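You operate a simulated robot arm through the tools that you are given. There is no shell and no other tool. Be economical: measure what you need, move in short steps, check, and stop when the job is done.

You run a simulated two-armed robot. Do the job below in one go: nothing can be reset, and whatever is moved stays where it is left.

TASK
Clear the tripped right auger: run it empty into hopper 4.
Fine: silo closed, feed off and gate 4 open before Reset; stop the feed at 0 kg; leave that gate open; no new trip; the other gates and hoppers stay as they are.

It is judged by the outcome, as a careful person would: the job done as asked, and still so three seconds after it is handed in. It fails if anything else is knocked over, pushed out of place, dropped, spilled or broken.

THE ROBOT
Two 7-joint arms with two-finger parallel grippers on one trunk, hanging from a carriage that runs on a gantry, over the field with the corners [-1771, -1410], [-591, -1906], [300, 214], [-880, 710] (x, y) and turns from -324 to 363 degrees about z. Base frame: it is fixed where the carriage stands at the start and does not move with it; the origin is on the floor, on the carriage's upright axis, x ahead of it, y to its left, z up. Units: mm, degrees, N and s.
The left shoulder is at the start at [40, 173, 1497], the right one opposite. With the tool pointing down near the work surface each hand reaches from about 100 to 680 mm from the robot's upright axis, wherever it stands, measured 20 degrees to its own side. Places, roughly: auger reset button [1100, 300, 900]; gate five lever [700, -500, 1000]; gate four lever [800, -400, 1000]; gate one lever [1000, 200, 1000]; gate six lever [700, -600, 1000]; gate three lever [900, 0, 1000]; gate two lever [900, 100, 1000]; right auger display [900, -300, 1100]; right feed switch [1000, 300, 900]; right trip lamp [900, -300, 1300]; silo lever [700, -200, 1000]. Payload 3.43 kg a hand.
The tool frame of a hand sits at the grasp point between the pads (the TCP): z along the fingers, y along the line on which they close. The tips reach 30 mm beyond it. Largest opening 94 mm; finger width 28, thickness 10; the body of the gripper, 50 by 96 mm, starts 55 mm behind the TCP.
Orientation is that of the tool frame in the base frame, as a unit quaternion [x, y, z, w]. With the fingers straight down and closing along the base's y, the tool's x points along the base's -x, its y along +y and its z along -z.

THE INTERFACE
- The arms move only by the tool send_rows. It takes "left_targets", "right_targets" or both (then of equal length, played together; a hand with none holds still); each is text: rows parted by semicolons, each of 7 numbers parted by spaces: the shift along the tool's x, y, z in units of 50 mm (1.0 is 50 mm), then the turn, a rotation vector about the tool's x, y, z in units of 6 degrees (1.0 is 6 degrees), then the closure in counts, from 0 (fully open) to 255 (shut). In form: tx ty tz rx ry rz jaw; .... A call has 1 to 10 rows; each row shifts and turns the commanded pose from where the row before left it, along the tool's axes as they then stand. A call with a number of a shift or a turn outside -1 to 1 is refused whole. A row lasts 0.2 s, in which the tool goes at most 50 mm and 8.6 degrees; a call with a longer step from one row to the next is refused whole, and so is a gripper value outside its range. Where a pose cannot be reached the arm comes as near as it can. A force on the tool above 70 N (or 10 N above the force at the start of the call, whichever is more), or a blocked arm, ends the call early, and 0.2 s more pass. The fingers move at their own pace (about 72 mm/s each) and stop on an object; they squeeze with about 44 N. The grip force told is the motor's: it shows also when the fingers shut on nothing. Time passes only in rows, and 0.2 s behind the last, so rows that do not move let the fingers close. It gives the time, the measured TCP pose, the force on the tool (base axes), the opening and the grip force at its end, in the units of the frame above (readings bear some noise), with the torque about the TCP (base axes, N m) and any sound that the robot's microphone picked up.
- Cameras (640 x 400 px; columns grow to the right, rows downward): "scene" is now at [233.5, 1.3, 1788.4]; the picture's right is [0.07, -1.00, 0.00], its down [-0.80, -0.06, -0.60] and it looks along [0.60, 0.04, -0.80] (base axes); focal length 294 px, centre (320, 200). "left" rides on the left gripper at [76, -14, -103] in its tool frame; the picture's right is [0.18, 0.98, 0.00], its down [-0.75, 0.14, -0.64] and it looks along [-0.63, 0.12, 0.77] (tool axes); focal length 243 px, centre (320, 200). "right" rides on the right gripper at [76, 14, -103] in its tool frame; the picture's right is [-0.18, 0.98, 0.00], its down [-0.75, -0.14, -0.64] and it looks along [-0.63, -0.12, 0.77] (tool axes); focal length 243 px, centre (320, 200). There is no depth. A picture from a camera that has moved, and an enlarged one, comes with that camera's place and axes in the base frame and with its lens. The place of the scene camera against the robot may be out by one fixed shift of up to 12 mm in any direction.
- camera(camera): a new picture of that camera. No time passes.
- lift_body(by): slides the trunk up (or, below 0, down) by that many mm; the arms and the scene camera ride with it, the base frame stays. It gives what a move gives, with no picture.
- steer(legs): drives the robot by 1 to 6 legs, each [ahead, left, turn to the left] in mm, mm and degrees, along the robot's own axes; the way and the turn of a leg run together, so that a leg with both is an arc; at most 1500 mm and 180 degrees a leg. The arms and the cameras ride along, it lands a little off, and it stops where it bumps. It keeps to its track: a leg is cut to what the track allows. It gives what a move gives.
- pan_tilt(pan, tilt): turns the head with the scene camera to pan (to the left, within 86 degrees either way) and tilt (down, from -29 to 69), counted from straight ahead of the robot. It gives what a move gives.
- close_up(camera, box): a new picture of the part [left, top, right, bottom] of that camera's present view, enlarged. No time passes.
- hand_in(): hands the job in; it is judged then, once.

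Go step by step. Nothing tells you exact positions but the pictures and the camera data: compare them with the known pose of the tool, close in by small moves and look again before you grip or let go. The budget is 120 turns and 108 pictures, counting those below and the enlarged ones. Unless the task says otherwise, let go and move clear before handing in, and close with one line.

The tools are called after ">>>" as name(argument=value, ...) on one line, values as JSON. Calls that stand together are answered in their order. send_rows: Moves the arms, as the interface text tells. Its arguments: {"type":"object","properties":{"left_targets":{"type":"string"},"right_targets":{"type":"string"}},"required":[]} The other tools are called the same way: lift_body (by) slides the trunk up or down; steer (legs) drives the base; pan_tilt (pan, tilt) turns the head that bears the scene camera; camera (camera) takes a picture; close_up (camera, box) takes an enlarged picture of a part of a camera's view; hand_in () hands the job in.

At the start:

```text
time_s: 0.0
left_tcp_pos: [535.9, 181.8, 1340.4]
left_tcp_rot: [0.001, 1.0, 0.0, 0.0]
left_contact_force: [0.6, -0.7, -0.4]
left_moment: [0.02, -0.01, 0.0]
left_width: 94.1
left_grasp_force: 0.0
right_tcp_pos: [477.2, -230.7, 1339.4]
right_tcp_rot: [0.0, 1.0, 0.0, 0.0]
right_contact_force: [0.2, -0.5, 0.3]
right_moment: [-0.03, -0.01, 0.03]
right_width: 94.0
right_grasp_force: 0.0
trunk travel left (down, up): [-650.0, 131.0]
robot x, y, heading: [1.6, -0.9, -0.1]
head pan, tilt: [4.0, 52.9]
```

scene: 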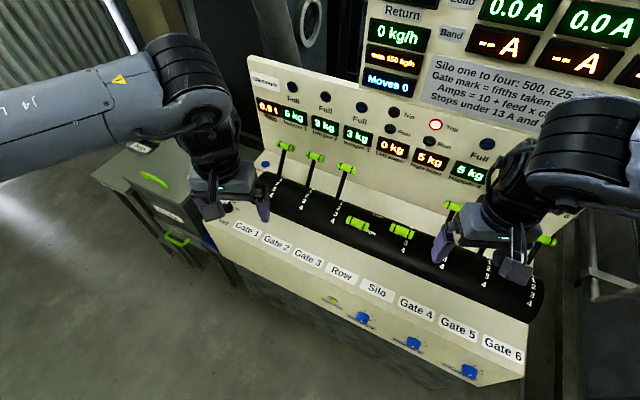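
right: 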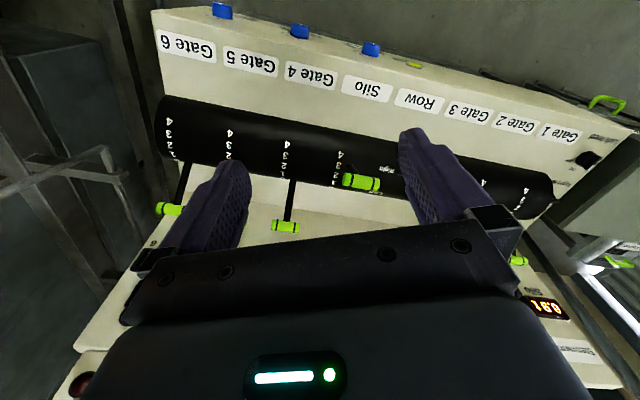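
left: 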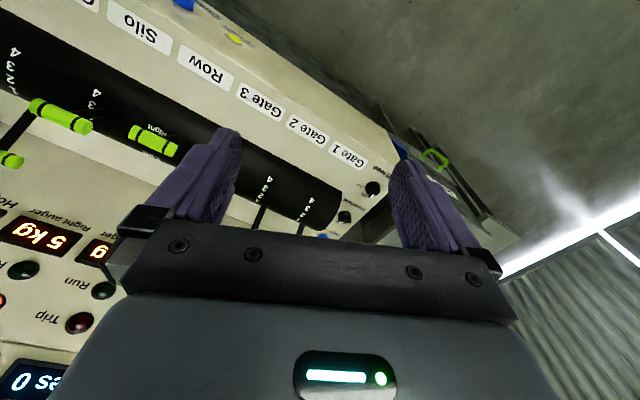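

The panel has levers, displays and signs that I need to read before touching anything. I'll take some enlarged views first.

>>> close_up(camera="scene", box=[360, 0, 640, 175])

>>> close_up(camera="scene", box=[220, 60, 540, 260])

>>> close_up(camera="scene", box=[220, 200, 540, 400])

>>> pan_tilt(pan=-10, tilt=25)

>>> camera(camera="scene")

```text
2.29 times, centred on (500, 88) of scene
camera zoom: at [233.5, 1.3, 1788.4], right [0.07, -1.0, 0.0], down [-0.8, -0.06, -0.6], along [0.6, 0.04, -0.8], focal length 671 px, centre (-91, 457)
```

zoom: 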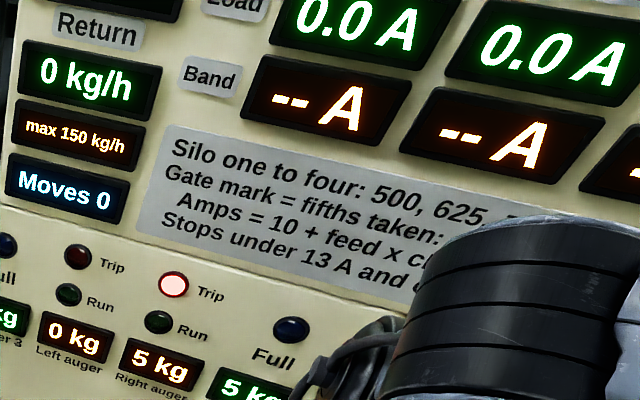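

```text
2.00 times, centred on (380, 160) of scene
camera zoom: at [233.5, 1.3, 1788.4], right [0.07, -1.0, 0.0], down [-0.8, -0.06, -0.6], along [0.6, 0.04, -0.8], focal length 588 px, centre (200, 280)
```

zoom: 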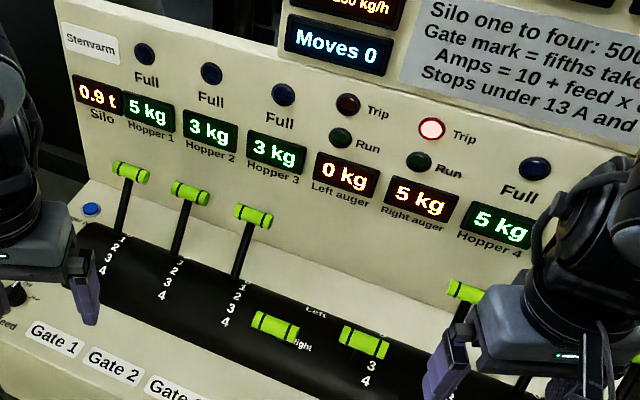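

```text
2.00 times, centred on (380, 300) of scene
camera zoom: at [233.5, 1.3, 1788.4], right [0.07, -1.0, 0.0], down [-0.8, -0.06, -0.6], along [0.6, 0.04, -0.8], focal length 588 px, centre (200, 0)
```

zoom: 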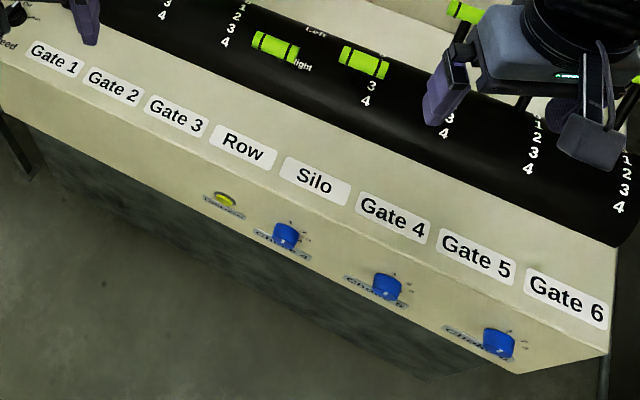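

```text
time_s: 0.9
left_tcp_pos: [536.0, 182.0, 1340.1]
left_tcp_rot: [0.0, 1.0, 0.0, 0.0]
left_contact_force: [0.2, -0.1, 0.6]
left_moment: [-0.02, -0.03, -0.02]
left_width: 94.3
left_grasp_force: 0.1
right_tcp_pos: [477.3, -230.0, 1339.2]
right_tcp_rot: [0.0, 1.0, 0.0, 0.0]
right_contact_force: [-0.1, -0.7, 0.6]
right_moment: [0.02, 0.0, 0.0]
right_width: 94.1
right_grasp_force: 0.2
trunk travel left (down, up): [-650.0, 131.0]
robot x, y, heading: [-1.0, -3.8, -0.2]
head pan, tilt: [-10.0, 25.0]
```

```text
101 pictures are left
camera scene: at [250.1, -19.9, 1829.6], right [-0.17, -0.98, 0.0], down [-0.42, 0.07, -0.91], along [0.89, -0.16, -0.42], focal length 294 px, centre (320, 200)
```

scene: 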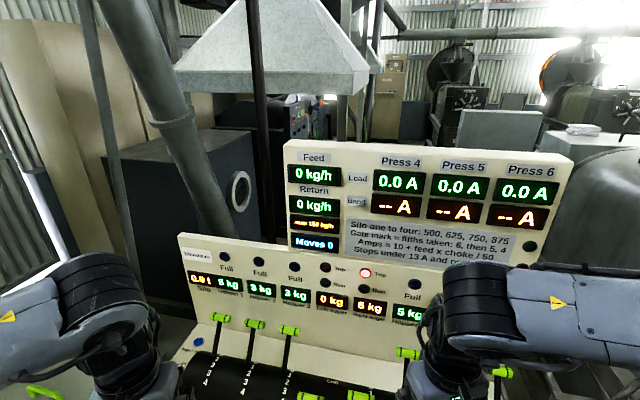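

The sign and displays are visible now, so I'll enlarge them.

>>> close_up(camera="scene", box=[270, 130, 580, 280])

>>> close_up(camera="scene", box=[170, 230, 490, 400])

```text
2.06 times, centred on (425, 205) of scene
camera zoom: at [250.1, -19.9, 1829.6], right [-0.17, -0.98, 0.0], down [-0.42, 0.07, -0.91], along [0.89, -0.16, -0.42], focal length 606 px, centre (103, 190)
```

zoom: 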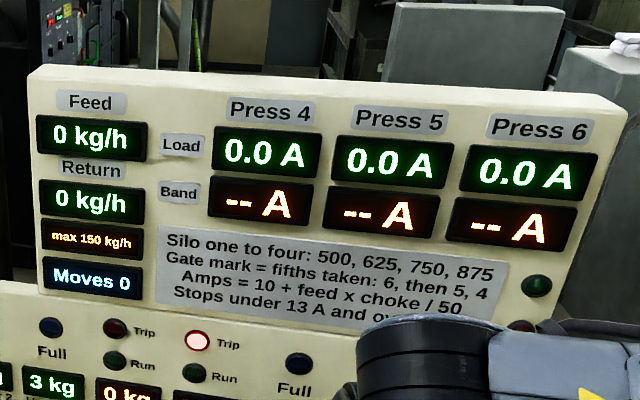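

```text
2.00 times, centred on (330, 315) of scene
camera zoom: at [250.1, -19.9, 1829.6], right [-0.17, -0.98, 0.0], down [-0.42, 0.07, -0.91], along [0.89, -0.16, -0.42], focal length 588 px, centre (300, -30)
```

zoom: 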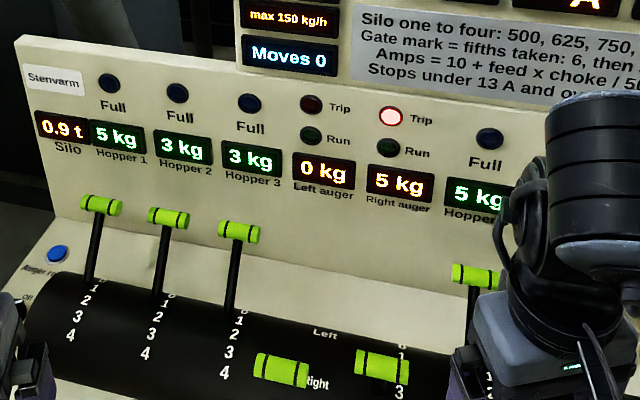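

The drum carries the levers: gates 1–3, Row, Silo and gates 4–6. The silo lever is not at 0. I'll pull both arms back to clear the view.

>>> send_rows(left_targets="0.8 0 0 0 0 0 0;0.8 0.4 0 0 0 0 0;0.8 0.4 0 0 0 0 0;0.8 0.4 0 0 0 0 0;0.8 0.4 0 0 0 0 0", right_targets="0.8 0 0 0 0 0 0;0.8 -0.4 0 0 0 0 0;0.8 -0.4 0 0 0 0 0;0.8 -0.4 0 0 0 0 0;0.8 -0.4 0 0 0 0 0")

>>> pan_tilt(pan=0, tilt=45)

>>> camera(camera="scene")

```text
time_s: 2.2
left_tcp_pos: [336.5, 269.9, 1339.9]
left_tcp_rot: [-0.002, 1.0, 0.0, 0.0]
left_contact_force: [-0.5, 0.9, 1.3]
left_moment: [-0.01, -0.05, 0.0]
left_width: 93.9
left_grasp_force: 0.1
right_tcp_pos: [309.4, -308.5, 1359.2]
right_tcp_rot: [-0.054, 0.992, -0.111, 0.005]
right_contact_force: [-0.2, -0.1, -1.1]
right_moment: [0.0, -0.02, -0.01]
right_width: 93.9
right_grasp_force: 0.0
right hand out of reach, approached as far as the arm can: row 5
trunk travel left (down, up): [-650.0, 131.0]
robot x, y, heading: [1.2, 8.7, 0.3]
head pan, tilt: [-10.0, 25.0]
stopped in row 5 (right hand): the arm was blocked; the commanded pose is now the measured one
```

```text
time_s: 3.0
left_tcp_pos: [337.3, 270.0, 1343.9]
left_tcp_rot: [-0.002, 1.0, 0.002, 0.001]
left_contact_force: [0.0, -0.6, 0.6]
left_moment: [-0.03, 0.02, -0.04]
left_width: 93.9
left_grasp_force: 0.0
right_tcp_pos: [309.1, -306.5, 1359.1]
right_tcp_rot: [-0.053, 0.993, -0.108, 0.004]
right_contact_force: [0.3, 0.1, 0.6]
right_moment: [0.01, -0.02, 0.0]
right_width: 93.7
right_grasp_force: 0.0
trunk travel left (down, up): [-650.0, 131.0]
robot x, y, heading: [2.8, 4.4, 0.0]
head pan, tilt: [0.0, 45.0]
```

```text
98 pictures are left
camera scene: at [240.6, 3.6, 1799.3], right [0.0, -1.0, 0.0], down [-0.71, 0.0, -0.71], along [0.71, 0.0, -0.71], focal length 294 px, centre (320, 200)
```

scene: 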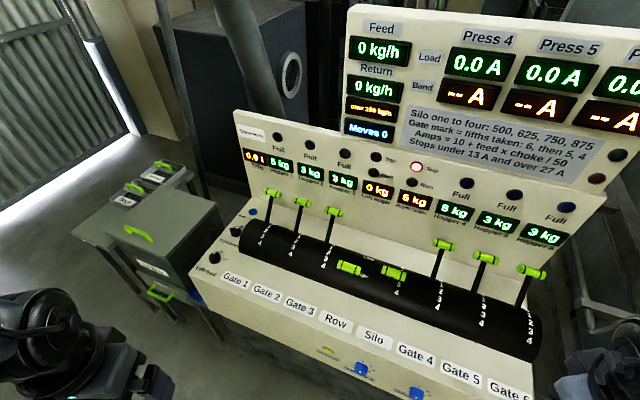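

>>> close_up(camera="scene", box=[180, 180, 360, 310])

>>> close_up(camera="scene", box=[320, 200, 560, 350])

>>> close_up(camera="scene", box=[230, 110, 610, 250])

```text
3.08 times, centred on (270, 245) of scene
camera zoom: at [240.6, 3.6, 1799.3], right [0.0, -1.0, 0.0], down [-0.71, 0.0, -0.71], along [0.71, 0.0, -0.71], focal length 904 px, centre (474, 62)
```

zoom: 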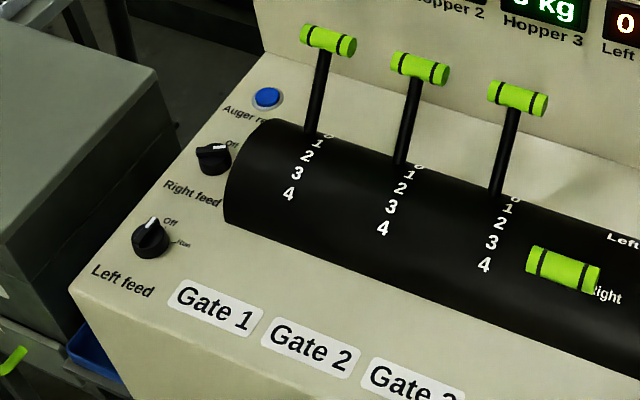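

```text
2.67 times, centred on (440, 275) of scene
camera zoom: at [240.6, 3.6, 1799.3], right [0.0, -1.0, 0.0], down [-0.71, 0.0, -0.71], along [0.71, 0.0, -0.71], focal length 783 px, centre (0, 0)
```

zoom: 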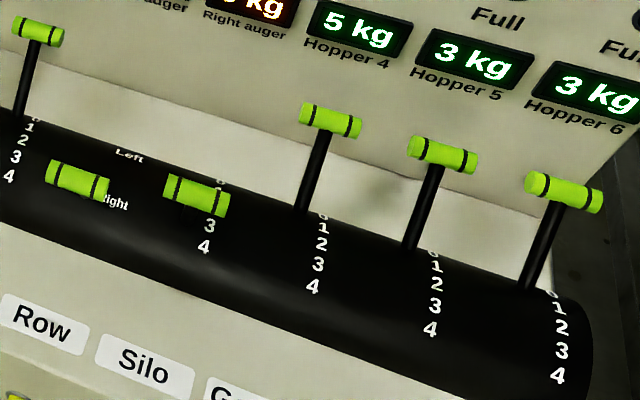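

```text
1.68 times, centred on (420, 180) of scene
camera zoom: at [240.6, 3.6, 1799.3], right [0.0, -1.0, 0.0], down [-0.71, 0.0, -0.71], along [0.71, 0.0, -0.71], focal length 495 px, centre (152, 234)
```

zoom: 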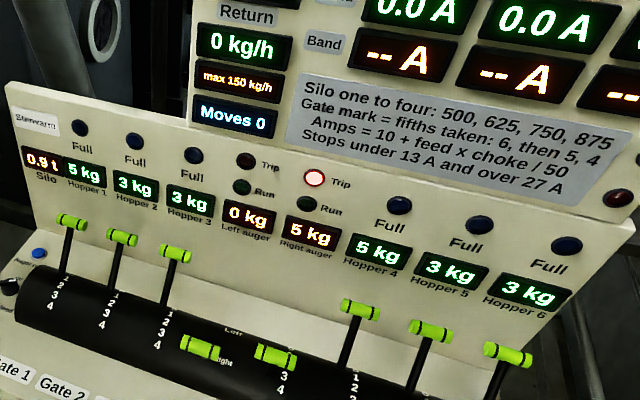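

The right feed knob needs a closer look. The panel faces about 23° to my right, so I'll turn to face it, move up and left, and then re-measure.

>>> steer(legs=[[0, 0, -22.8], [150, 250, 0]])

>>> pan_tilt(pan=15, tilt=50)

>>> camera(camera="scene")

```text
time_s: 3.8
left_tcp_pos: [340.2, 266.6, 1340.9]
left_tcp_rot: [0.002, 1.0, 0.0, 0.001]
left_contact_force: [-0.6, 0.5, -0.1]
left_moment: [0.01, -0.03, 0.03]
left_width: 93.8
left_grasp_force: 0.1
right_tcp_pos: [306.8, -311.2, 1358.4]
right_tcp_rot: [-0.053, 0.992, -0.112, 0.0]
right_contact_force: [-0.4, 0.0, -0.6]
right_moment: [0.02, -0.01, 0.0]
right_width: 93.8
right_grasp_force: 0.1
trunk travel left (down, up): [-650.0, 131.0]
robot x, y, heading: [0.7, 6.3, -0.1]
head pan, tilt: [0.0, 45.0]
stopped in leg 1: the robot was blocked; the commanded pose is now the measured one
```

```text
time_s: 4.6
left_tcp_pos: [339.8, 266.9, 1342.1]
left_tcp_rot: [0.002, 1.0, 0.001, 0.001]
left_contact_force: [-0.4, 0.1, -0.4]
left_moment: [0.0, 0.03, -0.01]
left_width: 94.0
left_grasp_force: 0.2
right_tcp_pos: [307.5, -309.9, 1358.7]
right_tcp_rot: [-0.052, 0.992, -0.112, -0.001]
right_contact_force: [-0.5, 0.4, 0.8]
right_moment: [0.04, -0.01, 0.03]
right_width: 94.1
right_grasp_force: 0.0
trunk travel left (down, up): [-650.0, 131.0]
robot x, y, heading: [2.5, 4.7, -0.2]
head pan, tilt: [15.0, 50.0]
```

```text
94 pictures are left
camera scene: at [235.1, 21.3, 1792.5], right [0.25, -0.97, 0.0], down [-0.74, -0.19, -0.64], along [0.62, 0.16, -0.77], focal length 294 px, centre (320, 200)
```

scene: 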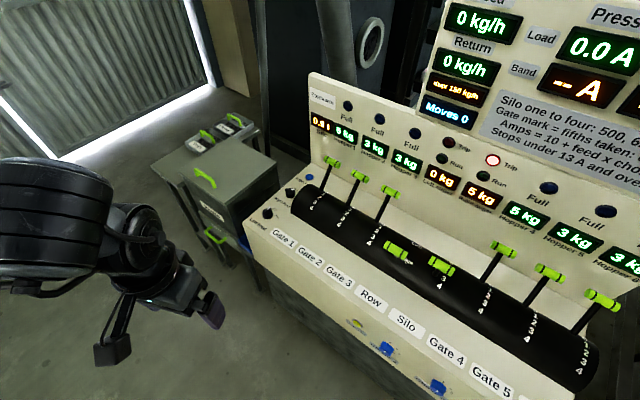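

The turn was blocked, and so was the right arm earlier. I'll look to the right for an obstacle.

>>> pan_tilt(pan=-50, tilt=30)

>>> camera(camera="scene")

>>> camera(camera="right")

```text
time_s: 5.9
left_tcp_pos: [340.6, 266.4, 1341.0]
left_tcp_rot: [0.003, 1.0, 0.001, 0.001]
left_contact_force: [-0.4, -0.5, 0.2]
left_moment: [0.02, 0.01, 0.02]
left_width: 94.0
left_grasp_force: 0.1
right_tcp_pos: [307.0, -310.6, 1358.1]
right_tcp_rot: [-0.051, 0.992, -0.112, -0.001]
right_contact_force: [-0.3, 0.6, 0.2]
right_moment: [0.01, 0.03, -0.01]
right_width: 94.0
right_grasp_force: 0.1
trunk travel left (down, up): [-650.0, 131.0]
robot x, y, heading: [2.9, 3.5, -0.2]
head pan, tilt: [-50.0, 30.0]
```

```text
93 pictures are left
camera scene: at [218.5, -67.8, 1821.9], right [-0.77, -0.64, 0.0], down [-0.32, 0.39, -0.87], along [0.55, -0.66, -0.5], focal length 294 px, centre (320, 200)
```

scene: 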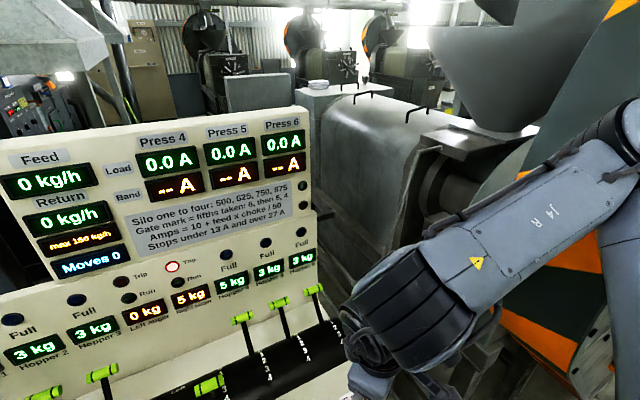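

```text
92 pictures are left
camera right: at [229.2, -281.9, 1456.4], right [0.08, 0.97, -0.22], down [0.76, 0.08, 0.65], along [0.65, -0.22, -0.73], focal length 243 px, centre (320, 200)
```

right: 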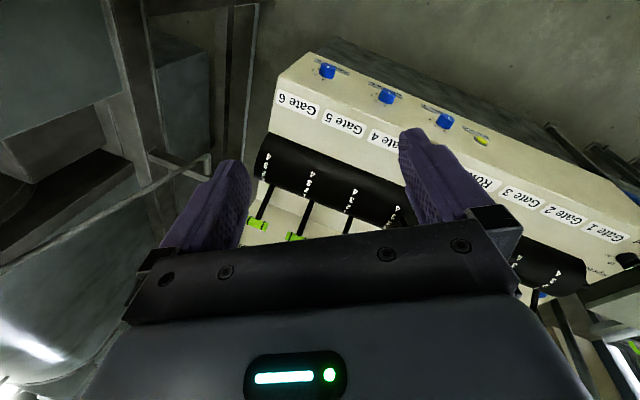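

The right elbow probably touches the machine beside it. I'll bring the right hand forward and upright, then shift left before turning.

>>> send_rows(right_targets="-0.6 0.2 0 -0.5 0 0.25 0;-0.7 0.3 0 -0.5 0 0.25 0;-0.7 0.4 0 -0.5 0 0.25 0;-0.7 0.4 0 -0.6 0 0.25 0")

>>> steer(legs=[[0, 200, 0], [0, 0, -22.8]])

```text
time_s: 6.9
left_tcp_pos: [339.4, 265.1, 1341.2]
left_tcp_rot: [0.003, 1.0, -0.001, 0.001]
left_contact_force: [-0.2, -0.3, -0.1]
left_moment: [0.02, 0.03, 0.01]
left_width: 94.2
left_grasp_force: 0.0
right_tcp_pos: [436.8, -239.6, 1348.6]
right_tcp_rot: [0.001, 1.0, -0.002, -0.001]
right_contact_force: [-0.9, 0.0, -0.6]
right_moment: [-0.04, 0.0, 0.02]
right_width: 94.1
right_grasp_force: 0.1
trunk travel left (down, up): [-650.0, 131.0]
robot x, y, heading: [-0.6, 7.0, -0.2]
head pan, tilt: [-50.0, 30.0]
```

```text
time_s: 9.7
left_tcp_pos: [412.5, 319.1, 1341.6]
left_tcp_rot: [0.194, 0.981, 0.0, 0.001]
left_contact_force: [0.2, 0.5, -0.3]
left_moment: [0.02, -0.02, -0.01]
left_width: 94.0
left_grasp_force: 0.0
right_tcp_pos: [312.7, -184.8, 1347.7]
right_tcp_rot: [0.192, 0.981, -0.003, -0.002]
right_contact_force: [0.6, -0.4, 0.8]
right_moment: [0.03, 0.0, -0.04]
right_width: 94.0
right_grasp_force: 0.0
trunk travel left (down, up): [-650.0, 131.0]
robot x, y, heading: [5.2, 204.7, -22.2]
head pan, tilt: [-50.0, 30.0]
```

The turn worked. Next I'll move ahead and left in the panel's axes and look again.

>>> steer(legs=[[220, 90, 0]])

>>> pan_tilt(pan=20, tilt=50)

>>> camera(camera="scene")

>>> camera(camera="left")

>>> camera(camera="right")

```text
time_s: 11.5
left_tcp_pos: [651.7, 316.6, 1341.3]
left_tcp_rot: [0.195, 0.981, 0.0, 0.001]
left_contact_force: [-0.5, -0.2, -0.3]
left_moment: [0.06, -0.02, 0.0]
left_width: 93.9
left_grasp_force: 0.1
right_tcp_pos: [551.8, -186.6, 1348.6]
right_tcp_rot: [0.193, 0.981, -0.002, -0.001]
right_contact_force: [-0.6, 0.2, -0.3]
right_moment: [0.02, 0.01, 0.0]
right_width: 93.8
right_grasp_force: 0.1
trunk travel left (down, up): [-650.0, 131.0]
robot x, y, heading: [240.8, 203.0, -22.3]
head pan, tilt: [-50.0, 30.0]
```

```text
time_s: 12.9
left_tcp_pos: [651.1, 317.8, 1341.9]
left_tcp_rot: [0.196, 0.981, -0.001, 0.001]
left_contact_force: [0.3, -0.9, -0.6]
left_moment: [-0.01, 0.02, -0.01]
left_width: 93.9
left_grasp_force: 0.0
right_tcp_pos: [551.3, -185.8, 1348.7]
right_tcp_rot: [0.193, 0.981, -0.002, -0.002]
right_contact_force: [-0.4, 0.2, -0.6]
right_moment: [-0.04, 0.0, -0.03]
right_width: 93.5
right_grasp_force: 0.0
trunk travel left (down, up): [-650.0, 131.0]
robot x, y, heading: [240.4, 203.3, -22.5]
head pan, tilt: [20.0, 50.0]
```

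```text
91 pictures are left
camera scene: at [464.3, 136.2, 1792.2], right [-0.04, -1.0, 0.0], down [-0.77, 0.03, -0.64], along [0.64, -0.03, -0.77], focal length 294 px, centre (320, 200)
```

scene: 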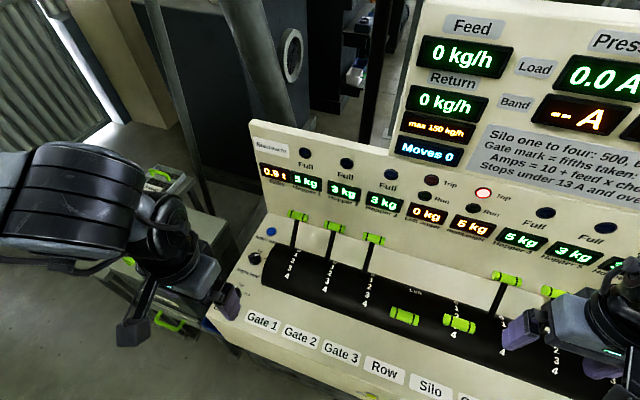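

```text
90 pictures are left
camera left: at [575.1, 332.9, 1443.5], right [0.21, 0.98, 0.0], down [0.75, -0.16, 0.64], along [0.63, -0.13, -0.77], focal length 243 px, centre (320, 200)
```

left: 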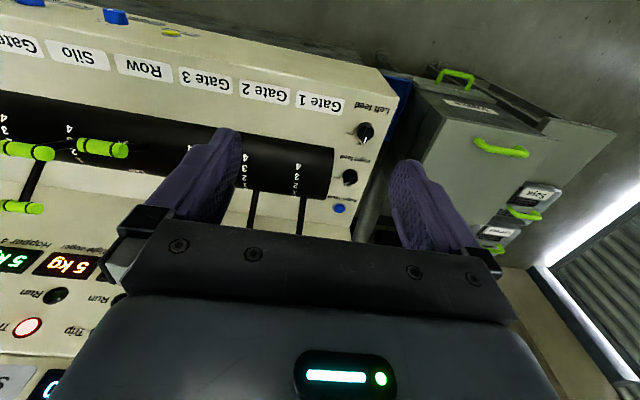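

```text
89 pictures are left
camera right: at [487.2, -144.4, 1451.1], right [0.54, 0.84, -0.01], down [0.65, -0.41, 0.64], along [0.54, -0.35, -0.77], focal length 243 px, centre (320, 200)
```

right: 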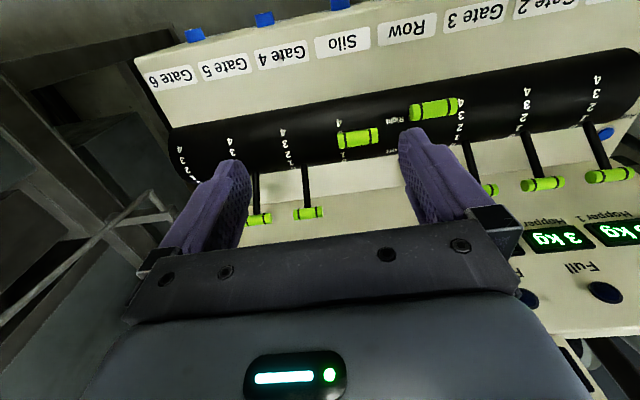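

I'll zoom in on the feed knobs.

>>> close_up(camera="left", box=[310, 95, 400, 225])

>>> close_up(camera="scene", box=[225, 200, 345, 290])

>>> close_up(camera="scene", box=[360, 260, 520, 360])

```text
3.08 times, centred on (355, 160) of left
camera zoom: at [575.1, 332.9, 1443.5], right [0.21, 0.98, 0.0], down [0.75, -0.16, 0.64], along [0.63, -0.13, -0.77], focal length 746 px, centre (212, 323)
```

zoom: 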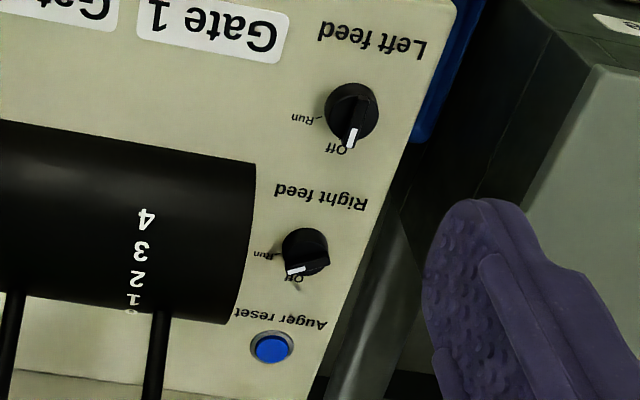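

```text
4.44 times, centred on (285, 245) of scene
camera zoom: at [464.3, 136.2, 1792.2], right [-0.04, -1.0, 0.0], down [-0.77, 0.03, -0.64], along [0.64, -0.03, -0.77], focal length 1306 px, centre (476, 0)
```

zoom: 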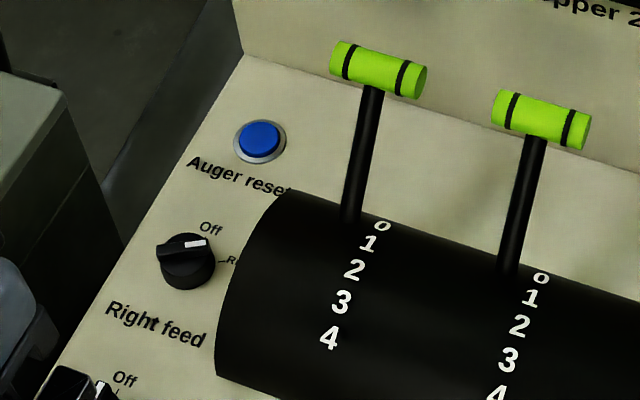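

```text
4.00 times, centred on (440, 310) of scene
camera zoom: at [464.3, 136.2, 1792.2], right [-0.04, -1.0, 0.0], down [-0.77, 0.03, -0.64], along [0.64, -0.03, -0.77], focal length 1175 px, centre (-160, -240)
```

zoom: 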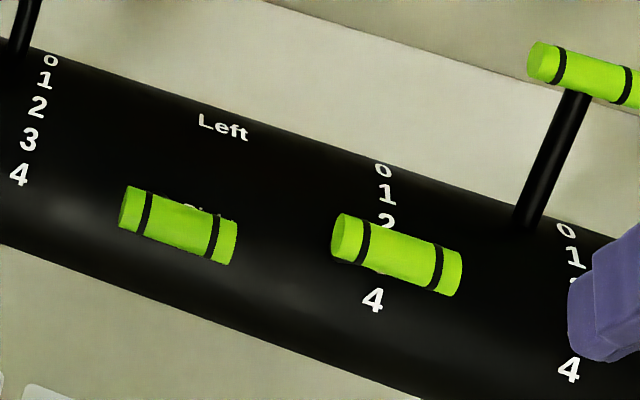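

The right feed knob is on Run, and the silo lever is near mark 2–3. By triangulation the silo handle is near [659,-187,1097] and gate 4's near [769,-356,1075]. I'll shift so the right arm can reach both.

>>> steer(legs=[[45, -110, 0]])

>>> lift_body(by=-100)

>>> camera(camera="right")

>>> pan_tilt(pan=0, tilt=55)

>>> camera(camera="scene")

```text
time_s: 14.1
left_tcp_pos: [652.6, 199.8, 1341.1]
left_tcp_rot: [0.196, 0.981, -0.001, 0.001]
left_contact_force: [-0.5, -0.8, 0.8]
left_moment: [0.05, -0.02, -0.02]
left_width: 93.8
left_grasp_force: 0.1
right_tcp_pos: [550.8, -303.7, 1349.2]
right_tcp_rot: [0.193, 0.981, -0.003, -0.001]
right_contact_force: [-0.4, 0.2, 0.2]
right_moment: [0.03, 0.03, 0.01]
right_width: 93.9
right_grasp_force: 0.1
trunk travel left (down, up): [-650.0, 131.0]
robot x, y, heading: [237.7, 86.7, -22.3]
head pan, tilt: [20.0, 50.0]
```

```text
time_s: 15.4
left_tcp_pos: [651.8, 199.0, 1241.1]
left_tcp_rot: [0.196, 0.981, -0.001, 0.0]
left_contact_force: [-0.4, -0.5, -0.9]
left_moment: [0.04, 0.01, 0.0]
left_width: 94.0
left_grasp_force: 0.0
right_tcp_pos: [551.7, -303.4, 1248.0]
right_tcp_rot: [0.193, 0.981, -0.002, -0.001]
right_contact_force: [0.0, 0.1, 0.1]
right_moment: [0.01, 0.02, -0.04]
right_width: 94.1
right_grasp_force: 0.0
trunk travel left (down, up): [-550.0, 231.0]
robot x, y, heading: [239.5, 88.1, -22.7]
head pan, tilt: [20.0, 50.0]
```

```text
85 pictures are left
camera right: at [486.5, -262.0, 1351.2], right [0.54, 0.84, 0.0], down [0.65, -0.41, 0.64], along [0.54, -0.35, -0.77], focal length 243 px, centre (320, 200)
```

right: 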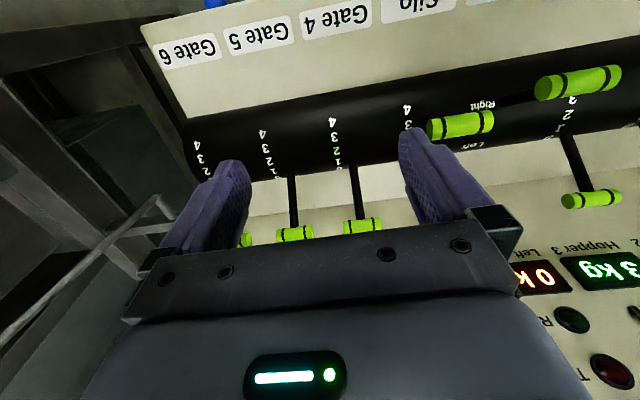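

```text
time_s: 16.3
left_tcp_pos: [652.6, 198.6, 1242.6]
left_tcp_rot: [0.196, 0.981, 0.0, 0.001]
left_contact_force: [-0.8, 0.2, 0.6]
left_moment: [0.02, 0.04, 0.0]
left_width: 94.1
left_grasp_force: 0.1
right_tcp_pos: [551.3, -304.1, 1249.2]
right_tcp_rot: [0.193, 0.981, -0.002, -0.002]
right_contact_force: [0.2, 0.0, -0.3]
right_moment: [-0.01, 0.01, 0.01]
right_width: 94.1
right_grasp_force: 0.0
trunk travel left (down, up): [-550.0, 231.0]
robot x, y, heading: [243.3, 88.2, -22.7]
head pan, tilt: [0.0, 55.0]
```

```text
84 pictures are left
camera scene: at [453.8, -5.5, 1685.7], right [-0.38, -0.92, 0.0], down [-0.76, 0.31, -0.57], along [0.53, -0.22, -0.82], focal length 294 px, centre (320, 200)
```

scene: 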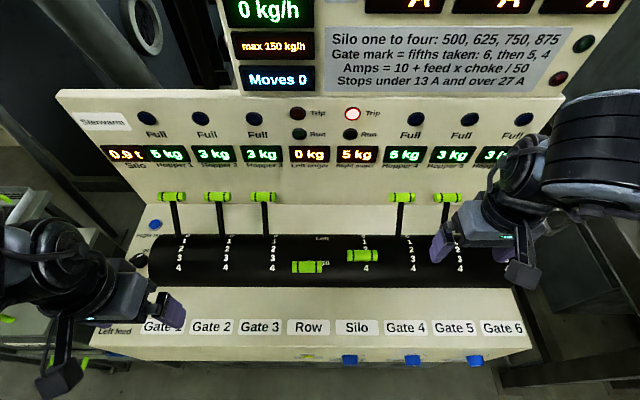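

The robot is now square to the panel and the lever order is clear. I'll hover the right hand over the silo handle with the jaws spanning its length.

>>> send_rows(right_targets="-0.285 0.73 0.25 0 0 0 0;-0.285 0.73 0.25 0 0 0 0;-0.285 0.73 0.25 0 0 0 0;-0.285 0.73 0.25 0 0 0 0")

>>> camera(camera="right")

>>> camera(camera="scene")

```text
time_s: 17.3
left_tcp_pos: [652.3, 199.3, 1241.4]
left_tcp_rot: [0.196, 0.981, -0.001, 0.0]
left_contact_force: [0.4, 0.0, 0.2]
left_moment: [-0.04, 0.01, -0.01]
left_width: 94.1
left_grasp_force: 0.1
right_tcp_pos: [604.7, -235.5, 1207.6]
right_tcp_rot: [0.194, 0.981, -0.001, -0.001]
right_contact_force: [0.0, 0.1, 0.0]
right_moment: [-0.01, 0.01, -0.02]
right_width: 94.2
right_grasp_force: 0.1
right hand out of reach, approached as far as the arm can: row 3, 4
trunk travel left (down, up): [-550.0, 231.0]
robot x, y, heading: [240.9, 87.0, -22.2]
head pan, tilt: [0.0, 55.0]
```

```text
83 pictures are left
camera right: at [539.6, -193.6, 1309.4], right [0.54, 0.84, 0.0], down [0.64, -0.42, 0.64], along [0.54, -0.35, -0.77], focal length 243 px, centre (320, 200)
```

right: 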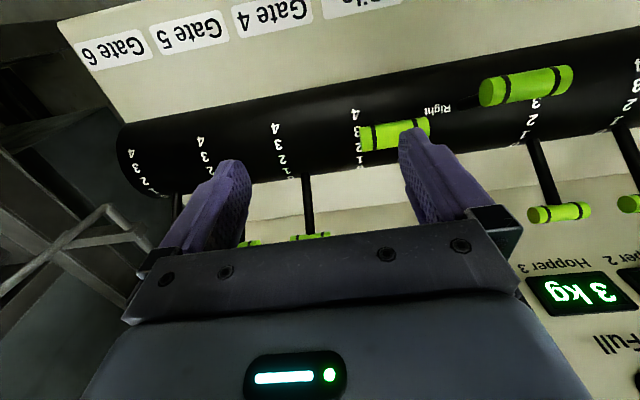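

```text
82 pictures are left
camera scene: at [453.8, -5.5, 1685.7], right [-0.38, -0.92, 0.0], down [-0.76, 0.31, -0.57], along [0.53, -0.22, -0.82], focal length 294 px, centre (320, 200)
```

scene: 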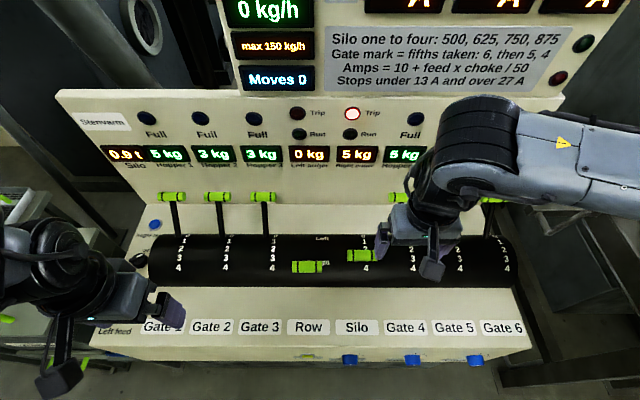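

The arm works best about 20° to its own side, so I'll drive the robot 65 mm left, which brings the hand over the silo handle.

>>> steer(legs=[[-5, 65, -0.5]])

>>> camera(camera="right")

```text
time_s: 18.3
left_tcp_pos: [673.7, 258.3, 1242.4]
left_tcp_rot: [0.199, 0.98, 0.0, 0.001]
left_contact_force: [0.6, -0.2, 0.0]
left_moment: [-0.02, -0.01, -0.02]
left_width: 94.3
left_grasp_force: 0.1
right_tcp_pos: [622.9, -176.0, 1207.3]
right_tcp_rot: [0.197, 0.98, -0.001, 0.0]
right_contact_force: [-0.2, -0.2, 0.4]
right_moment: [0.0, 0.01, 0.02]
right_width: 94.0
right_grasp_force: 0.1
trunk travel left (down, up): [-550.0, 231.0]
robot x, y, heading: [261.3, 150.1, -22.9]
head pan, tilt: [0.0, 55.0]
```

```text
81 pictures are left
camera right: at [558.6, -133.0, 1309.4], right [0.55, 0.84, 0.0], down [0.64, -0.42, 0.64], along [0.54, -0.35, -0.77], focal length 243 px, centre (320, 200)
```

right: 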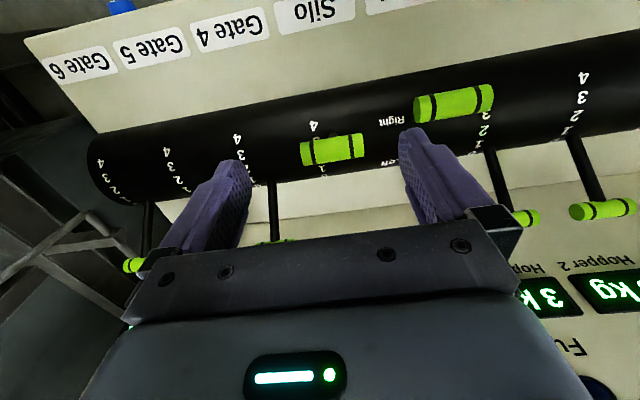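

The silo handle is about 38 mm ahead of the TCP. I'll go forward, lower halfway and check.

>>> send_rows(right_targets="-0.4 0.04 0 0 0 0 0;-0.37 0.04 0.3 0 0 0 0;0 0 0.6 0 0 0 0;0 0 0.3 0 0 0 0")

>>> camera(camera="right")

>>> close_up(camera="scene", box=[300, 180, 460, 300])

```text
time_s: 19.3
left_tcp_pos: [673.9, 258.0, 1240.6]
left_tcp_rot: [0.2, 0.98, 0.0, 0.001]
left_contact_force: [0.2, 1.3, 1.3]
left_moment: [0.02, 0.02, -0.04]
left_width: 93.8
left_grasp_force: 0.0
right_tcp_pos: [630.5, -206.6, 1152.1]
right_tcp_rot: [0.196, 0.981, 0.0, 0.001]
right_contact_force: [-0.7, 0.4, 0.2]
right_moment: [-0.02, 0.02, 0.01]
right_width: 94.0
right_grasp_force: 0.0
right hand out of reach, approached as far as the arm can: row 1, 2, 3, 4
trunk travel left (down, up): [-550.0, 231.0]
robot x, y, heading: [262.0, 148.3, -23.0]
head pan, tilt: [0.0, 55.0]
```

```text
80 pictures are left
camera right: at [566.5, -164.0, 1255.1], right [0.55, 0.84, 0.0], down [0.64, -0.42, 0.64], along [0.54, -0.35, -0.77], focal length 243 px, centre (320, 200)
```

right: 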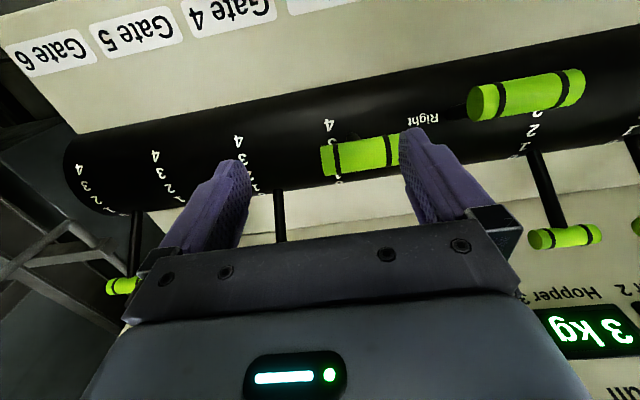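

```text
3.33 times, centred on (380, 240) of scene
camera zoom: at [474.0, 55.2, 1685.7], right [-0.39, -0.92, 0.0], down [-0.75, 0.32, -0.57], along [0.53, -0.22, -0.82], focal length 979 px, centre (120, 67)
```

zoom: 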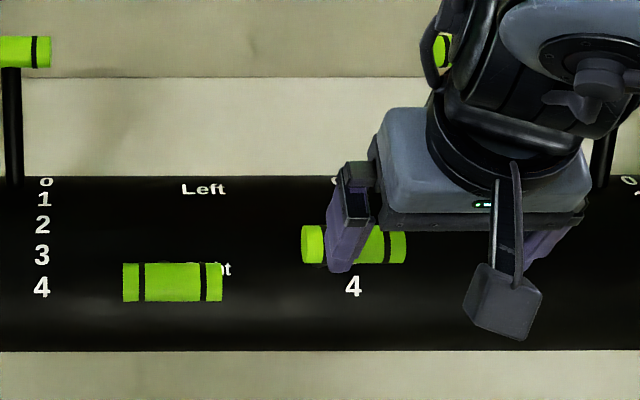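

The hand drifts because the shoulder is too low for this height. I'll raise the trunk and try again.

>>> lift_body(by=180)

>>> send_rows(right_targets="-0.2 0.3 0.4 0 0 0 0;-0.2 0.3 0.7 0 0 0 0;0 0 0.8 0 0 0 0;0 0 0.8 0 0 0 0;0 0 0.8 0 0 0 0")

>>> camera(camera="right")

```text
time_s: 21.3
left_tcp_pos: [672.8, 257.9, 1420.8]
left_tcp_rot: [0.199, 0.98, -0.001, 0.001]
left_contact_force: [-0.2, 0.1, -0.4]
left_moment: [0.0, 0.01, 0.01]
left_width: 94.0
left_grasp_force: 0.1
right_tcp_pos: [630.8, -205.9, 1333.1]
right_tcp_rot: [0.197, 0.98, 0.0, 0.0]
right_contact_force: [-0.6, 0.4, 0.5]
right_moment: [0.03, 0.02, 0.06]
right_width: 94.1
right_grasp_force: 0.0
trunk travel left (down, up): [-730.0, 51.0]
robot x, y, heading: [258.6, 147.8, -23.0]
head pan, tilt: [0.0, 55.0]
```

```text
time_s: 22.5
left_tcp_pos: [673.7, 258.3, 1422.3]
left_tcp_rot: [0.2, 0.98, 0.0, 0.0]
left_contact_force: [-0.7, 0.6, -0.6]
left_moment: [-0.05, -0.02, -0.01]
left_width: 94.0
left_grasp_force: 0.0
right_tcp_pos: [578.2, -239.9, 1219.0]
right_tcp_rot: [0.197, 0.98, 0.001, 0.001]
right_contact_force: [0.1, -0.2, -0.4]
right_moment: [0.01, 0.0, -0.04]
right_width: 94.3
right_grasp_force: 0.1
right hand out of reach, approached as far as the arm can: row 1, 2, 3, 4, 5
trunk travel left (down, up): [-730.0, 51.0]
robot x, y, heading: [259.6, 150.2, -22.9]
head pan, tilt: [0.0, 55.0]
```

```text
78 pictures are left
camera right: at [513.5, -198.5, 1321.9], right [0.55, 0.84, 0.0], down [0.64, -0.42, 0.64], along [0.54, -0.35, -0.77], focal length 243 px, centre (320, 200)
```

right: 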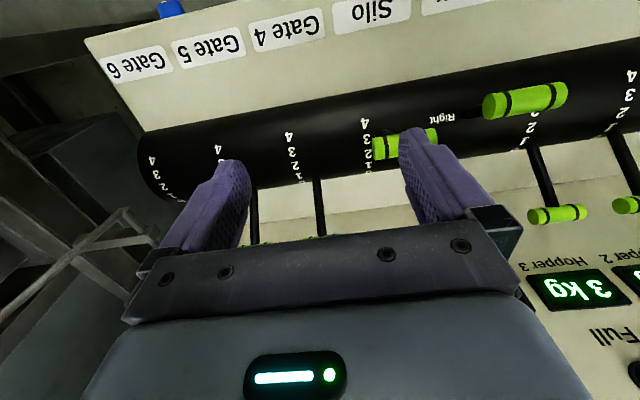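

Reach got worse with the trunk up, so I'll lower it instead. I'll raise the hand relative to the shoulder first, then lower the trunk.

>>> send_rows(right_targets="0 0 -0.9 0 0 0 0;0 0 -0.9 0 0 0 0;0 0 -0.9 0 0 0 0;0 0 -0.9 0 0 0 0;0 0 -0.9 0 0 0 0", left_targets="0 0 -0.5 0 0 0 0;0 0 -0.5 0 0 0 0;0 0 -0.5 0 0 0 0;0 0 -0.5 0 0 0 0;0 0 -0.5 0 0 0 0")

>>> lift_body(by=-250)

>>> send_rows(right_targets="-0.2 0.3 0 0 0 0 0;-0.2 0.3 0 0 0 0 0;-0.2 0.3 0 0 0 0 0;-0.2 0.3 0 0 0 0 0;-0.2 0.3 0 0 0 0 0")

>>> camera(camera="scene")

```text
time_s: 23.7
left_tcp_pos: [673.5, 258.9, 1548.2]
left_tcp_rot: [0.199, 0.98, 0.0, 0.0]
left_contact_force: [0.1, -0.7, -0.5]
left_moment: [0.03, 0.07, -0.01]
left_width: 94.0
left_grasp_force: 0.1
right_tcp_pos: [577.8, -242.7, 1444.6]
right_tcp_rot: [0.197, 0.98, 0.0, 0.001]
right_contact_force: [0.6, -1.0, -0.3]
right_moment: [-0.01, -0.02, -0.04]
right_width: 94.1
right_grasp_force: 0.0
trunk travel left (down, up): [-730.0, 51.0]
robot x, y, heading: [259.6, 151.8, -22.8]
head pan, tilt: [0.0, 55.0]
```

```text
time_s: 26.3
left_tcp_pos: [673.0, 258.4, 1299.5]
left_tcp_rot: [0.199, 0.98, 0.0, 0.001]
left_contact_force: [0.0, -0.1, -0.3]
left_moment: [-0.01, -0.02, 0.04]
left_width: 94.2
left_grasp_force: 0.0
right_tcp_pos: [577.9, -243.1, 1194.1]
right_tcp_rot: [0.197, 0.98, 0.0, 0.001]
right_contact_force: [-0.2, 0.0, 0.5]
right_moment: [0.01, 0.02, 0.0]
right_width: 94.0
right_grasp_force: 0.1
trunk travel left (down, up): [-480.0, 301.0]
robot x, y, heading: [260.2, 149.9, -22.9]
head pan, tilt: [0.0, 55.0]
```

```text
time_s: 27.5
left_tcp_pos: [673.0, 258.1, 1298.2]
left_tcp_rot: [0.199, 0.98, 0.0, 0.001]
left_contact_force: [0.2, 0.1, 0.7]
left_moment: [-0.02, 0.01, -0.03]
left_width: 94.2
left_grasp_force: 0.2
right_tcp_pos: [637.8, -199.8, 1190.8]
right_tcp_rot: [0.196, 0.981, 0.002, 0.003]
right_contact_force: [0.2, 0.6, 0.6]
right_moment: [0.0, 0.02, -0.02]
right_width: 94.1
right_grasp_force: 0.2
right hand out of reach, approached as far as the arm can: row 5
trunk travel left (down, up): [-480.0, 301.0]
robot x, y, heading: [263.6, 147.9, -22.8]
head pan, tilt: [0.0, 55.0]
```

```text
77 pictures are left
camera scene: at [473.9, 55.2, 1615.7], right [-0.39, -0.92, 0.0], down [-0.75, 0.32, -0.57], along [0.53, -0.22, -0.82], focal length 294 px, centre (320, 200)
```

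scene: 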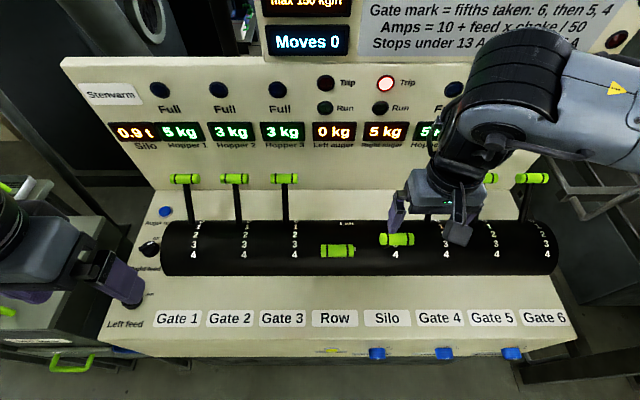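

The reach seems odd, so I'll test how far straight ahead the hand goes from here.

>>> send_rows(right_targets="-0.3 -0.1 0 0 0 0 0;-0.3 -0.1 0 0 0 0 0;-0.3 0 0 0 0 0 0")

```text
time_s: 28.3
left_tcp_pos: [673.1, 257.8, 1297.8]
left_tcp_rot: [0.2, 0.98, 0.0, 0.001]
left_contact_force: [0.0, -0.6, 0.1]
left_moment: [0.01, 0.02, -0.01]
left_width: 93.8
left_grasp_force: 0.1
right_tcp_pos: [654.9, -237.7, 1186.9]
right_tcp_rot: [0.197, 0.98, 0.001, 0.002]
right_contact_force: [-0.6, 0.8, 0.5]
right_moment: [0.0, 0.01, 0.02]
right_width: 94.0
right_grasp_force: 0.0
right hand out of reach, approached as far as the arm can: row 1, 2, 3
trunk travel left (down, up): [-480.0, 301.0]
robot x, y, heading: [260.6, 150.8, -22.8]
head pan, tilt: [0.0, 55.0]
```

Tilting the fingers forward will give more reach, because the handle's end faces let the grip pivot. I'll tilt 30° and move in toward the silo handle.

>>> send_rows(right_targets="0.3 0 0 0 -1 0 0;0 0 0 0 -1 0 0;0 0 0 0 -1 0 0;0 0 0 0 -1 0 0;0 0 0 0 -1 0 0;0 0.3 0 0 0 0 0;0 0.3 0 0 0 0 0;0 0.35 0 0 0 0 0")

>>> camera(camera="right")

>>> camera(camera="scene")

```text
time_s: 30.1
left_tcp_pos: [674.4, 258.7, 1298.5]
left_tcp_rot: [0.199, 0.98, 0.0, 0.001]
left_contact_force: [0.5, 0.4, 1.2]
left_moment: [0.02, 0.0, -0.01]
left_width: 94.0
left_grasp_force: 0.1
right_tcp_pos: [659.6, -186.8, 1186.8]
right_tcp_rot: [0.19, 0.947, -0.051, 0.254]
right_contact_force: [0.0, 0.2, -0.1]
right_moment: [0.04, 0.01, 0.03]
right_width: 94.0
right_grasp_force: 0.1
trunk travel left (down, up): [-480.0, 301.0]
robot x, y, heading: [262.6, 149.3, -22.7]
head pan, tilt: [0.0, 55.0]
```

```text
76 pictures are left
camera right: at [557.3, -128.5, 1236.0], right [0.53, 0.85, 0.09], down [0.25, -0.26, 0.93], along [0.81, -0.47, -0.35], focal length 243 px, centre (320, 200)
```

right: 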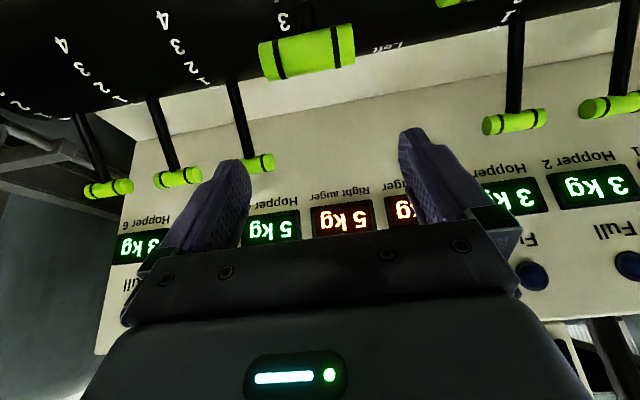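

```text
75 pictures are left
camera scene: at [474.1, 55.5, 1615.8], right [-0.39, -0.92, 0.0], down [-0.75, 0.32, -0.57], along [0.53, -0.22, -0.82], focal length 294 px, centre (320, 200)
```

scene: 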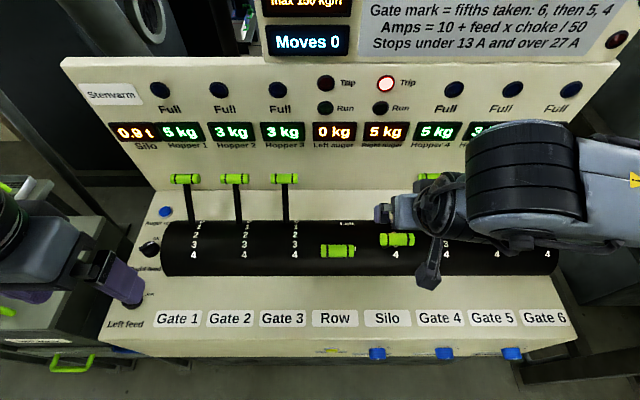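

The hand now sits directly above the silo handle, centred. I'll go straight down 88 mm.

>>> send_rows(right_targets="0.22 0 0.38 0 0 0 0;0.22 0 0.38 0 0 0 0;0.22 0 0.38 0 0 0 0;0.22 0 0.38 0 0 0 0")

>>> camera(camera="right")

>>> close_up(camera="scene", box=[300, 160, 480, 290])

```text
time_s: 31.1
left_tcp_pos: [673.2, 258.3, 1298.3]
left_tcp_rot: [0.2, 0.98, 0.0, 0.001]
left_contact_force: [-0.2, -0.2, 0.5]
left_moment: [0.0, 0.04, -0.02]
left_width: 93.9
left_grasp_force: 0.1
right_tcp_pos: [661.2, -190.7, 1121.7]
right_tcp_rot: [0.189, 0.947, -0.05, 0.255]
right_contact_force: [-0.4, 0.1, -0.7]
right_moment: [-0.01, -0.04, 0.01]
right_width: 94.1
right_grasp_force: 0.0
right hand out of reach, approached as far as the arm can: row 4
trunk travel left (down, up): [-480.0, 301.0]
robot x, y, heading: [260.4, 148.7, -22.8]
head pan, tilt: [0.0, 55.0]
```

```text
74 pictures are left
camera right: at [558.3, -132.8, 1171.7], right [0.52, 0.85, 0.09], down [0.25, -0.26, 0.93], along [0.81, -0.47, -0.35], focal length 243 px, centre (320, 200)
```

right: 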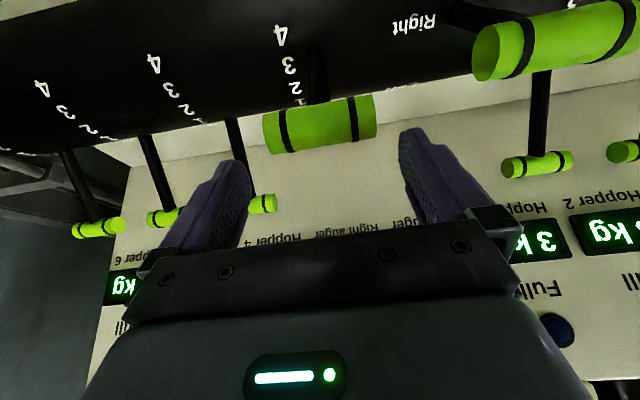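

```text
3.08 times, centred on (390, 225) of scene
camera zoom: at [474.0, 55.2, 1615.7], right [-0.39, -0.92, 0.0], down [-0.75, 0.32, -0.57], along [0.53, -0.22, -0.82], focal length 904 px, centre (105, 123)
```

zoom: 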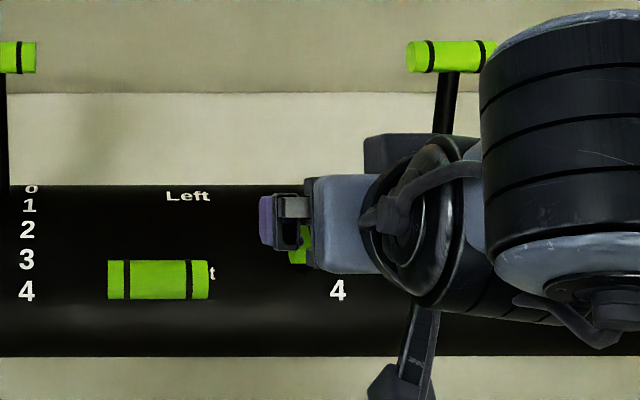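

The handle is about 30 mm below and slightly toward me. I'll lower the trunk 30 mm, nudge back, then look before gripping.

>>> lift_body(by=-32)

>>> send_rows(right_targets="0.19 0.07 -0.11 0 0 0 0")

>>> camera(camera="right")

```text
time_s: 31.8
left_tcp_pos: [675.0, 258.5, 1266.4]
left_tcp_rot: [0.199, 0.98, 0.0, 0.001]
left_contact_force: [-0.8, -0.5, -0.3]
left_moment: [0.05, 0.0, 0.02]
left_width: 93.9
left_grasp_force: 0.0
right_tcp_pos: [661.1, -188.7, 1088.6]
right_tcp_rot: [0.188, 0.948, -0.049, 0.254]
right_contact_force: [1.2, 3.3, -1.8]
right_moment: [-0.04, 0.04, 0.03]
right_width: 93.9
right_grasp_force: 0.1
trunk travel left (down, up): [-448.0, 333.0]
robot x, y, heading: [257.5, 146.1, -22.9]
head pan, tilt: [0.0, 55.0]
```

```text
time_s: 32.2
left_tcp_pos: [673.6, 259.7, 1264.9]
left_tcp_rot: [0.199, 0.98, 0.0, 0.0]
left_contact_force: [-0.7, -0.4, -0.2]
left_moment: [-0.07, 0.04, -0.01]
left_width: 94.1
left_grasp_force: 0.1
right_tcp_pos: [657.2, -189.0, 1088.8]
right_tcp_rot: [0.186, 0.948, -0.047, 0.254]
right_contact_force: [5.1, 8.3, -3.8]
right_moment: [-0.06, -0.04, -0.04]
right_width: 93.6
right_grasp_force: 0.1
right hand out of reach, approached as far as the arm can: row 1
trunk travel left (down, up): [-448.0, 333.0]
robot x, y, heading: [259.4, 148.8, -23.0]
head pan, tilt: [0.0, 55.0]
```

```text
72 pictures are left
camera right: at [554.3, -131.6, 1140.5], right [0.52, 0.85, 0.1], down [0.25, -0.26, 0.93], along [0.82, -0.46, -0.35], focal length 243 px, centre (320, 200)
```

right: 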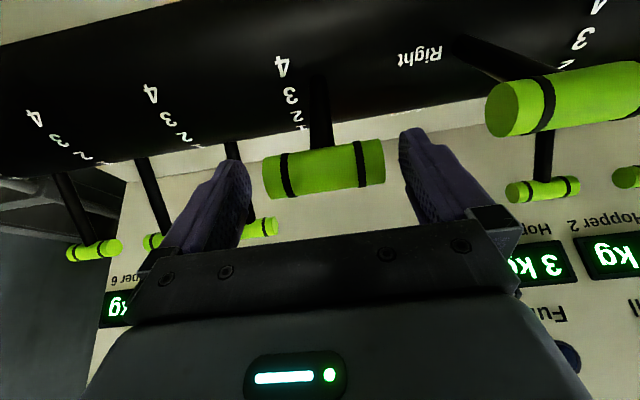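

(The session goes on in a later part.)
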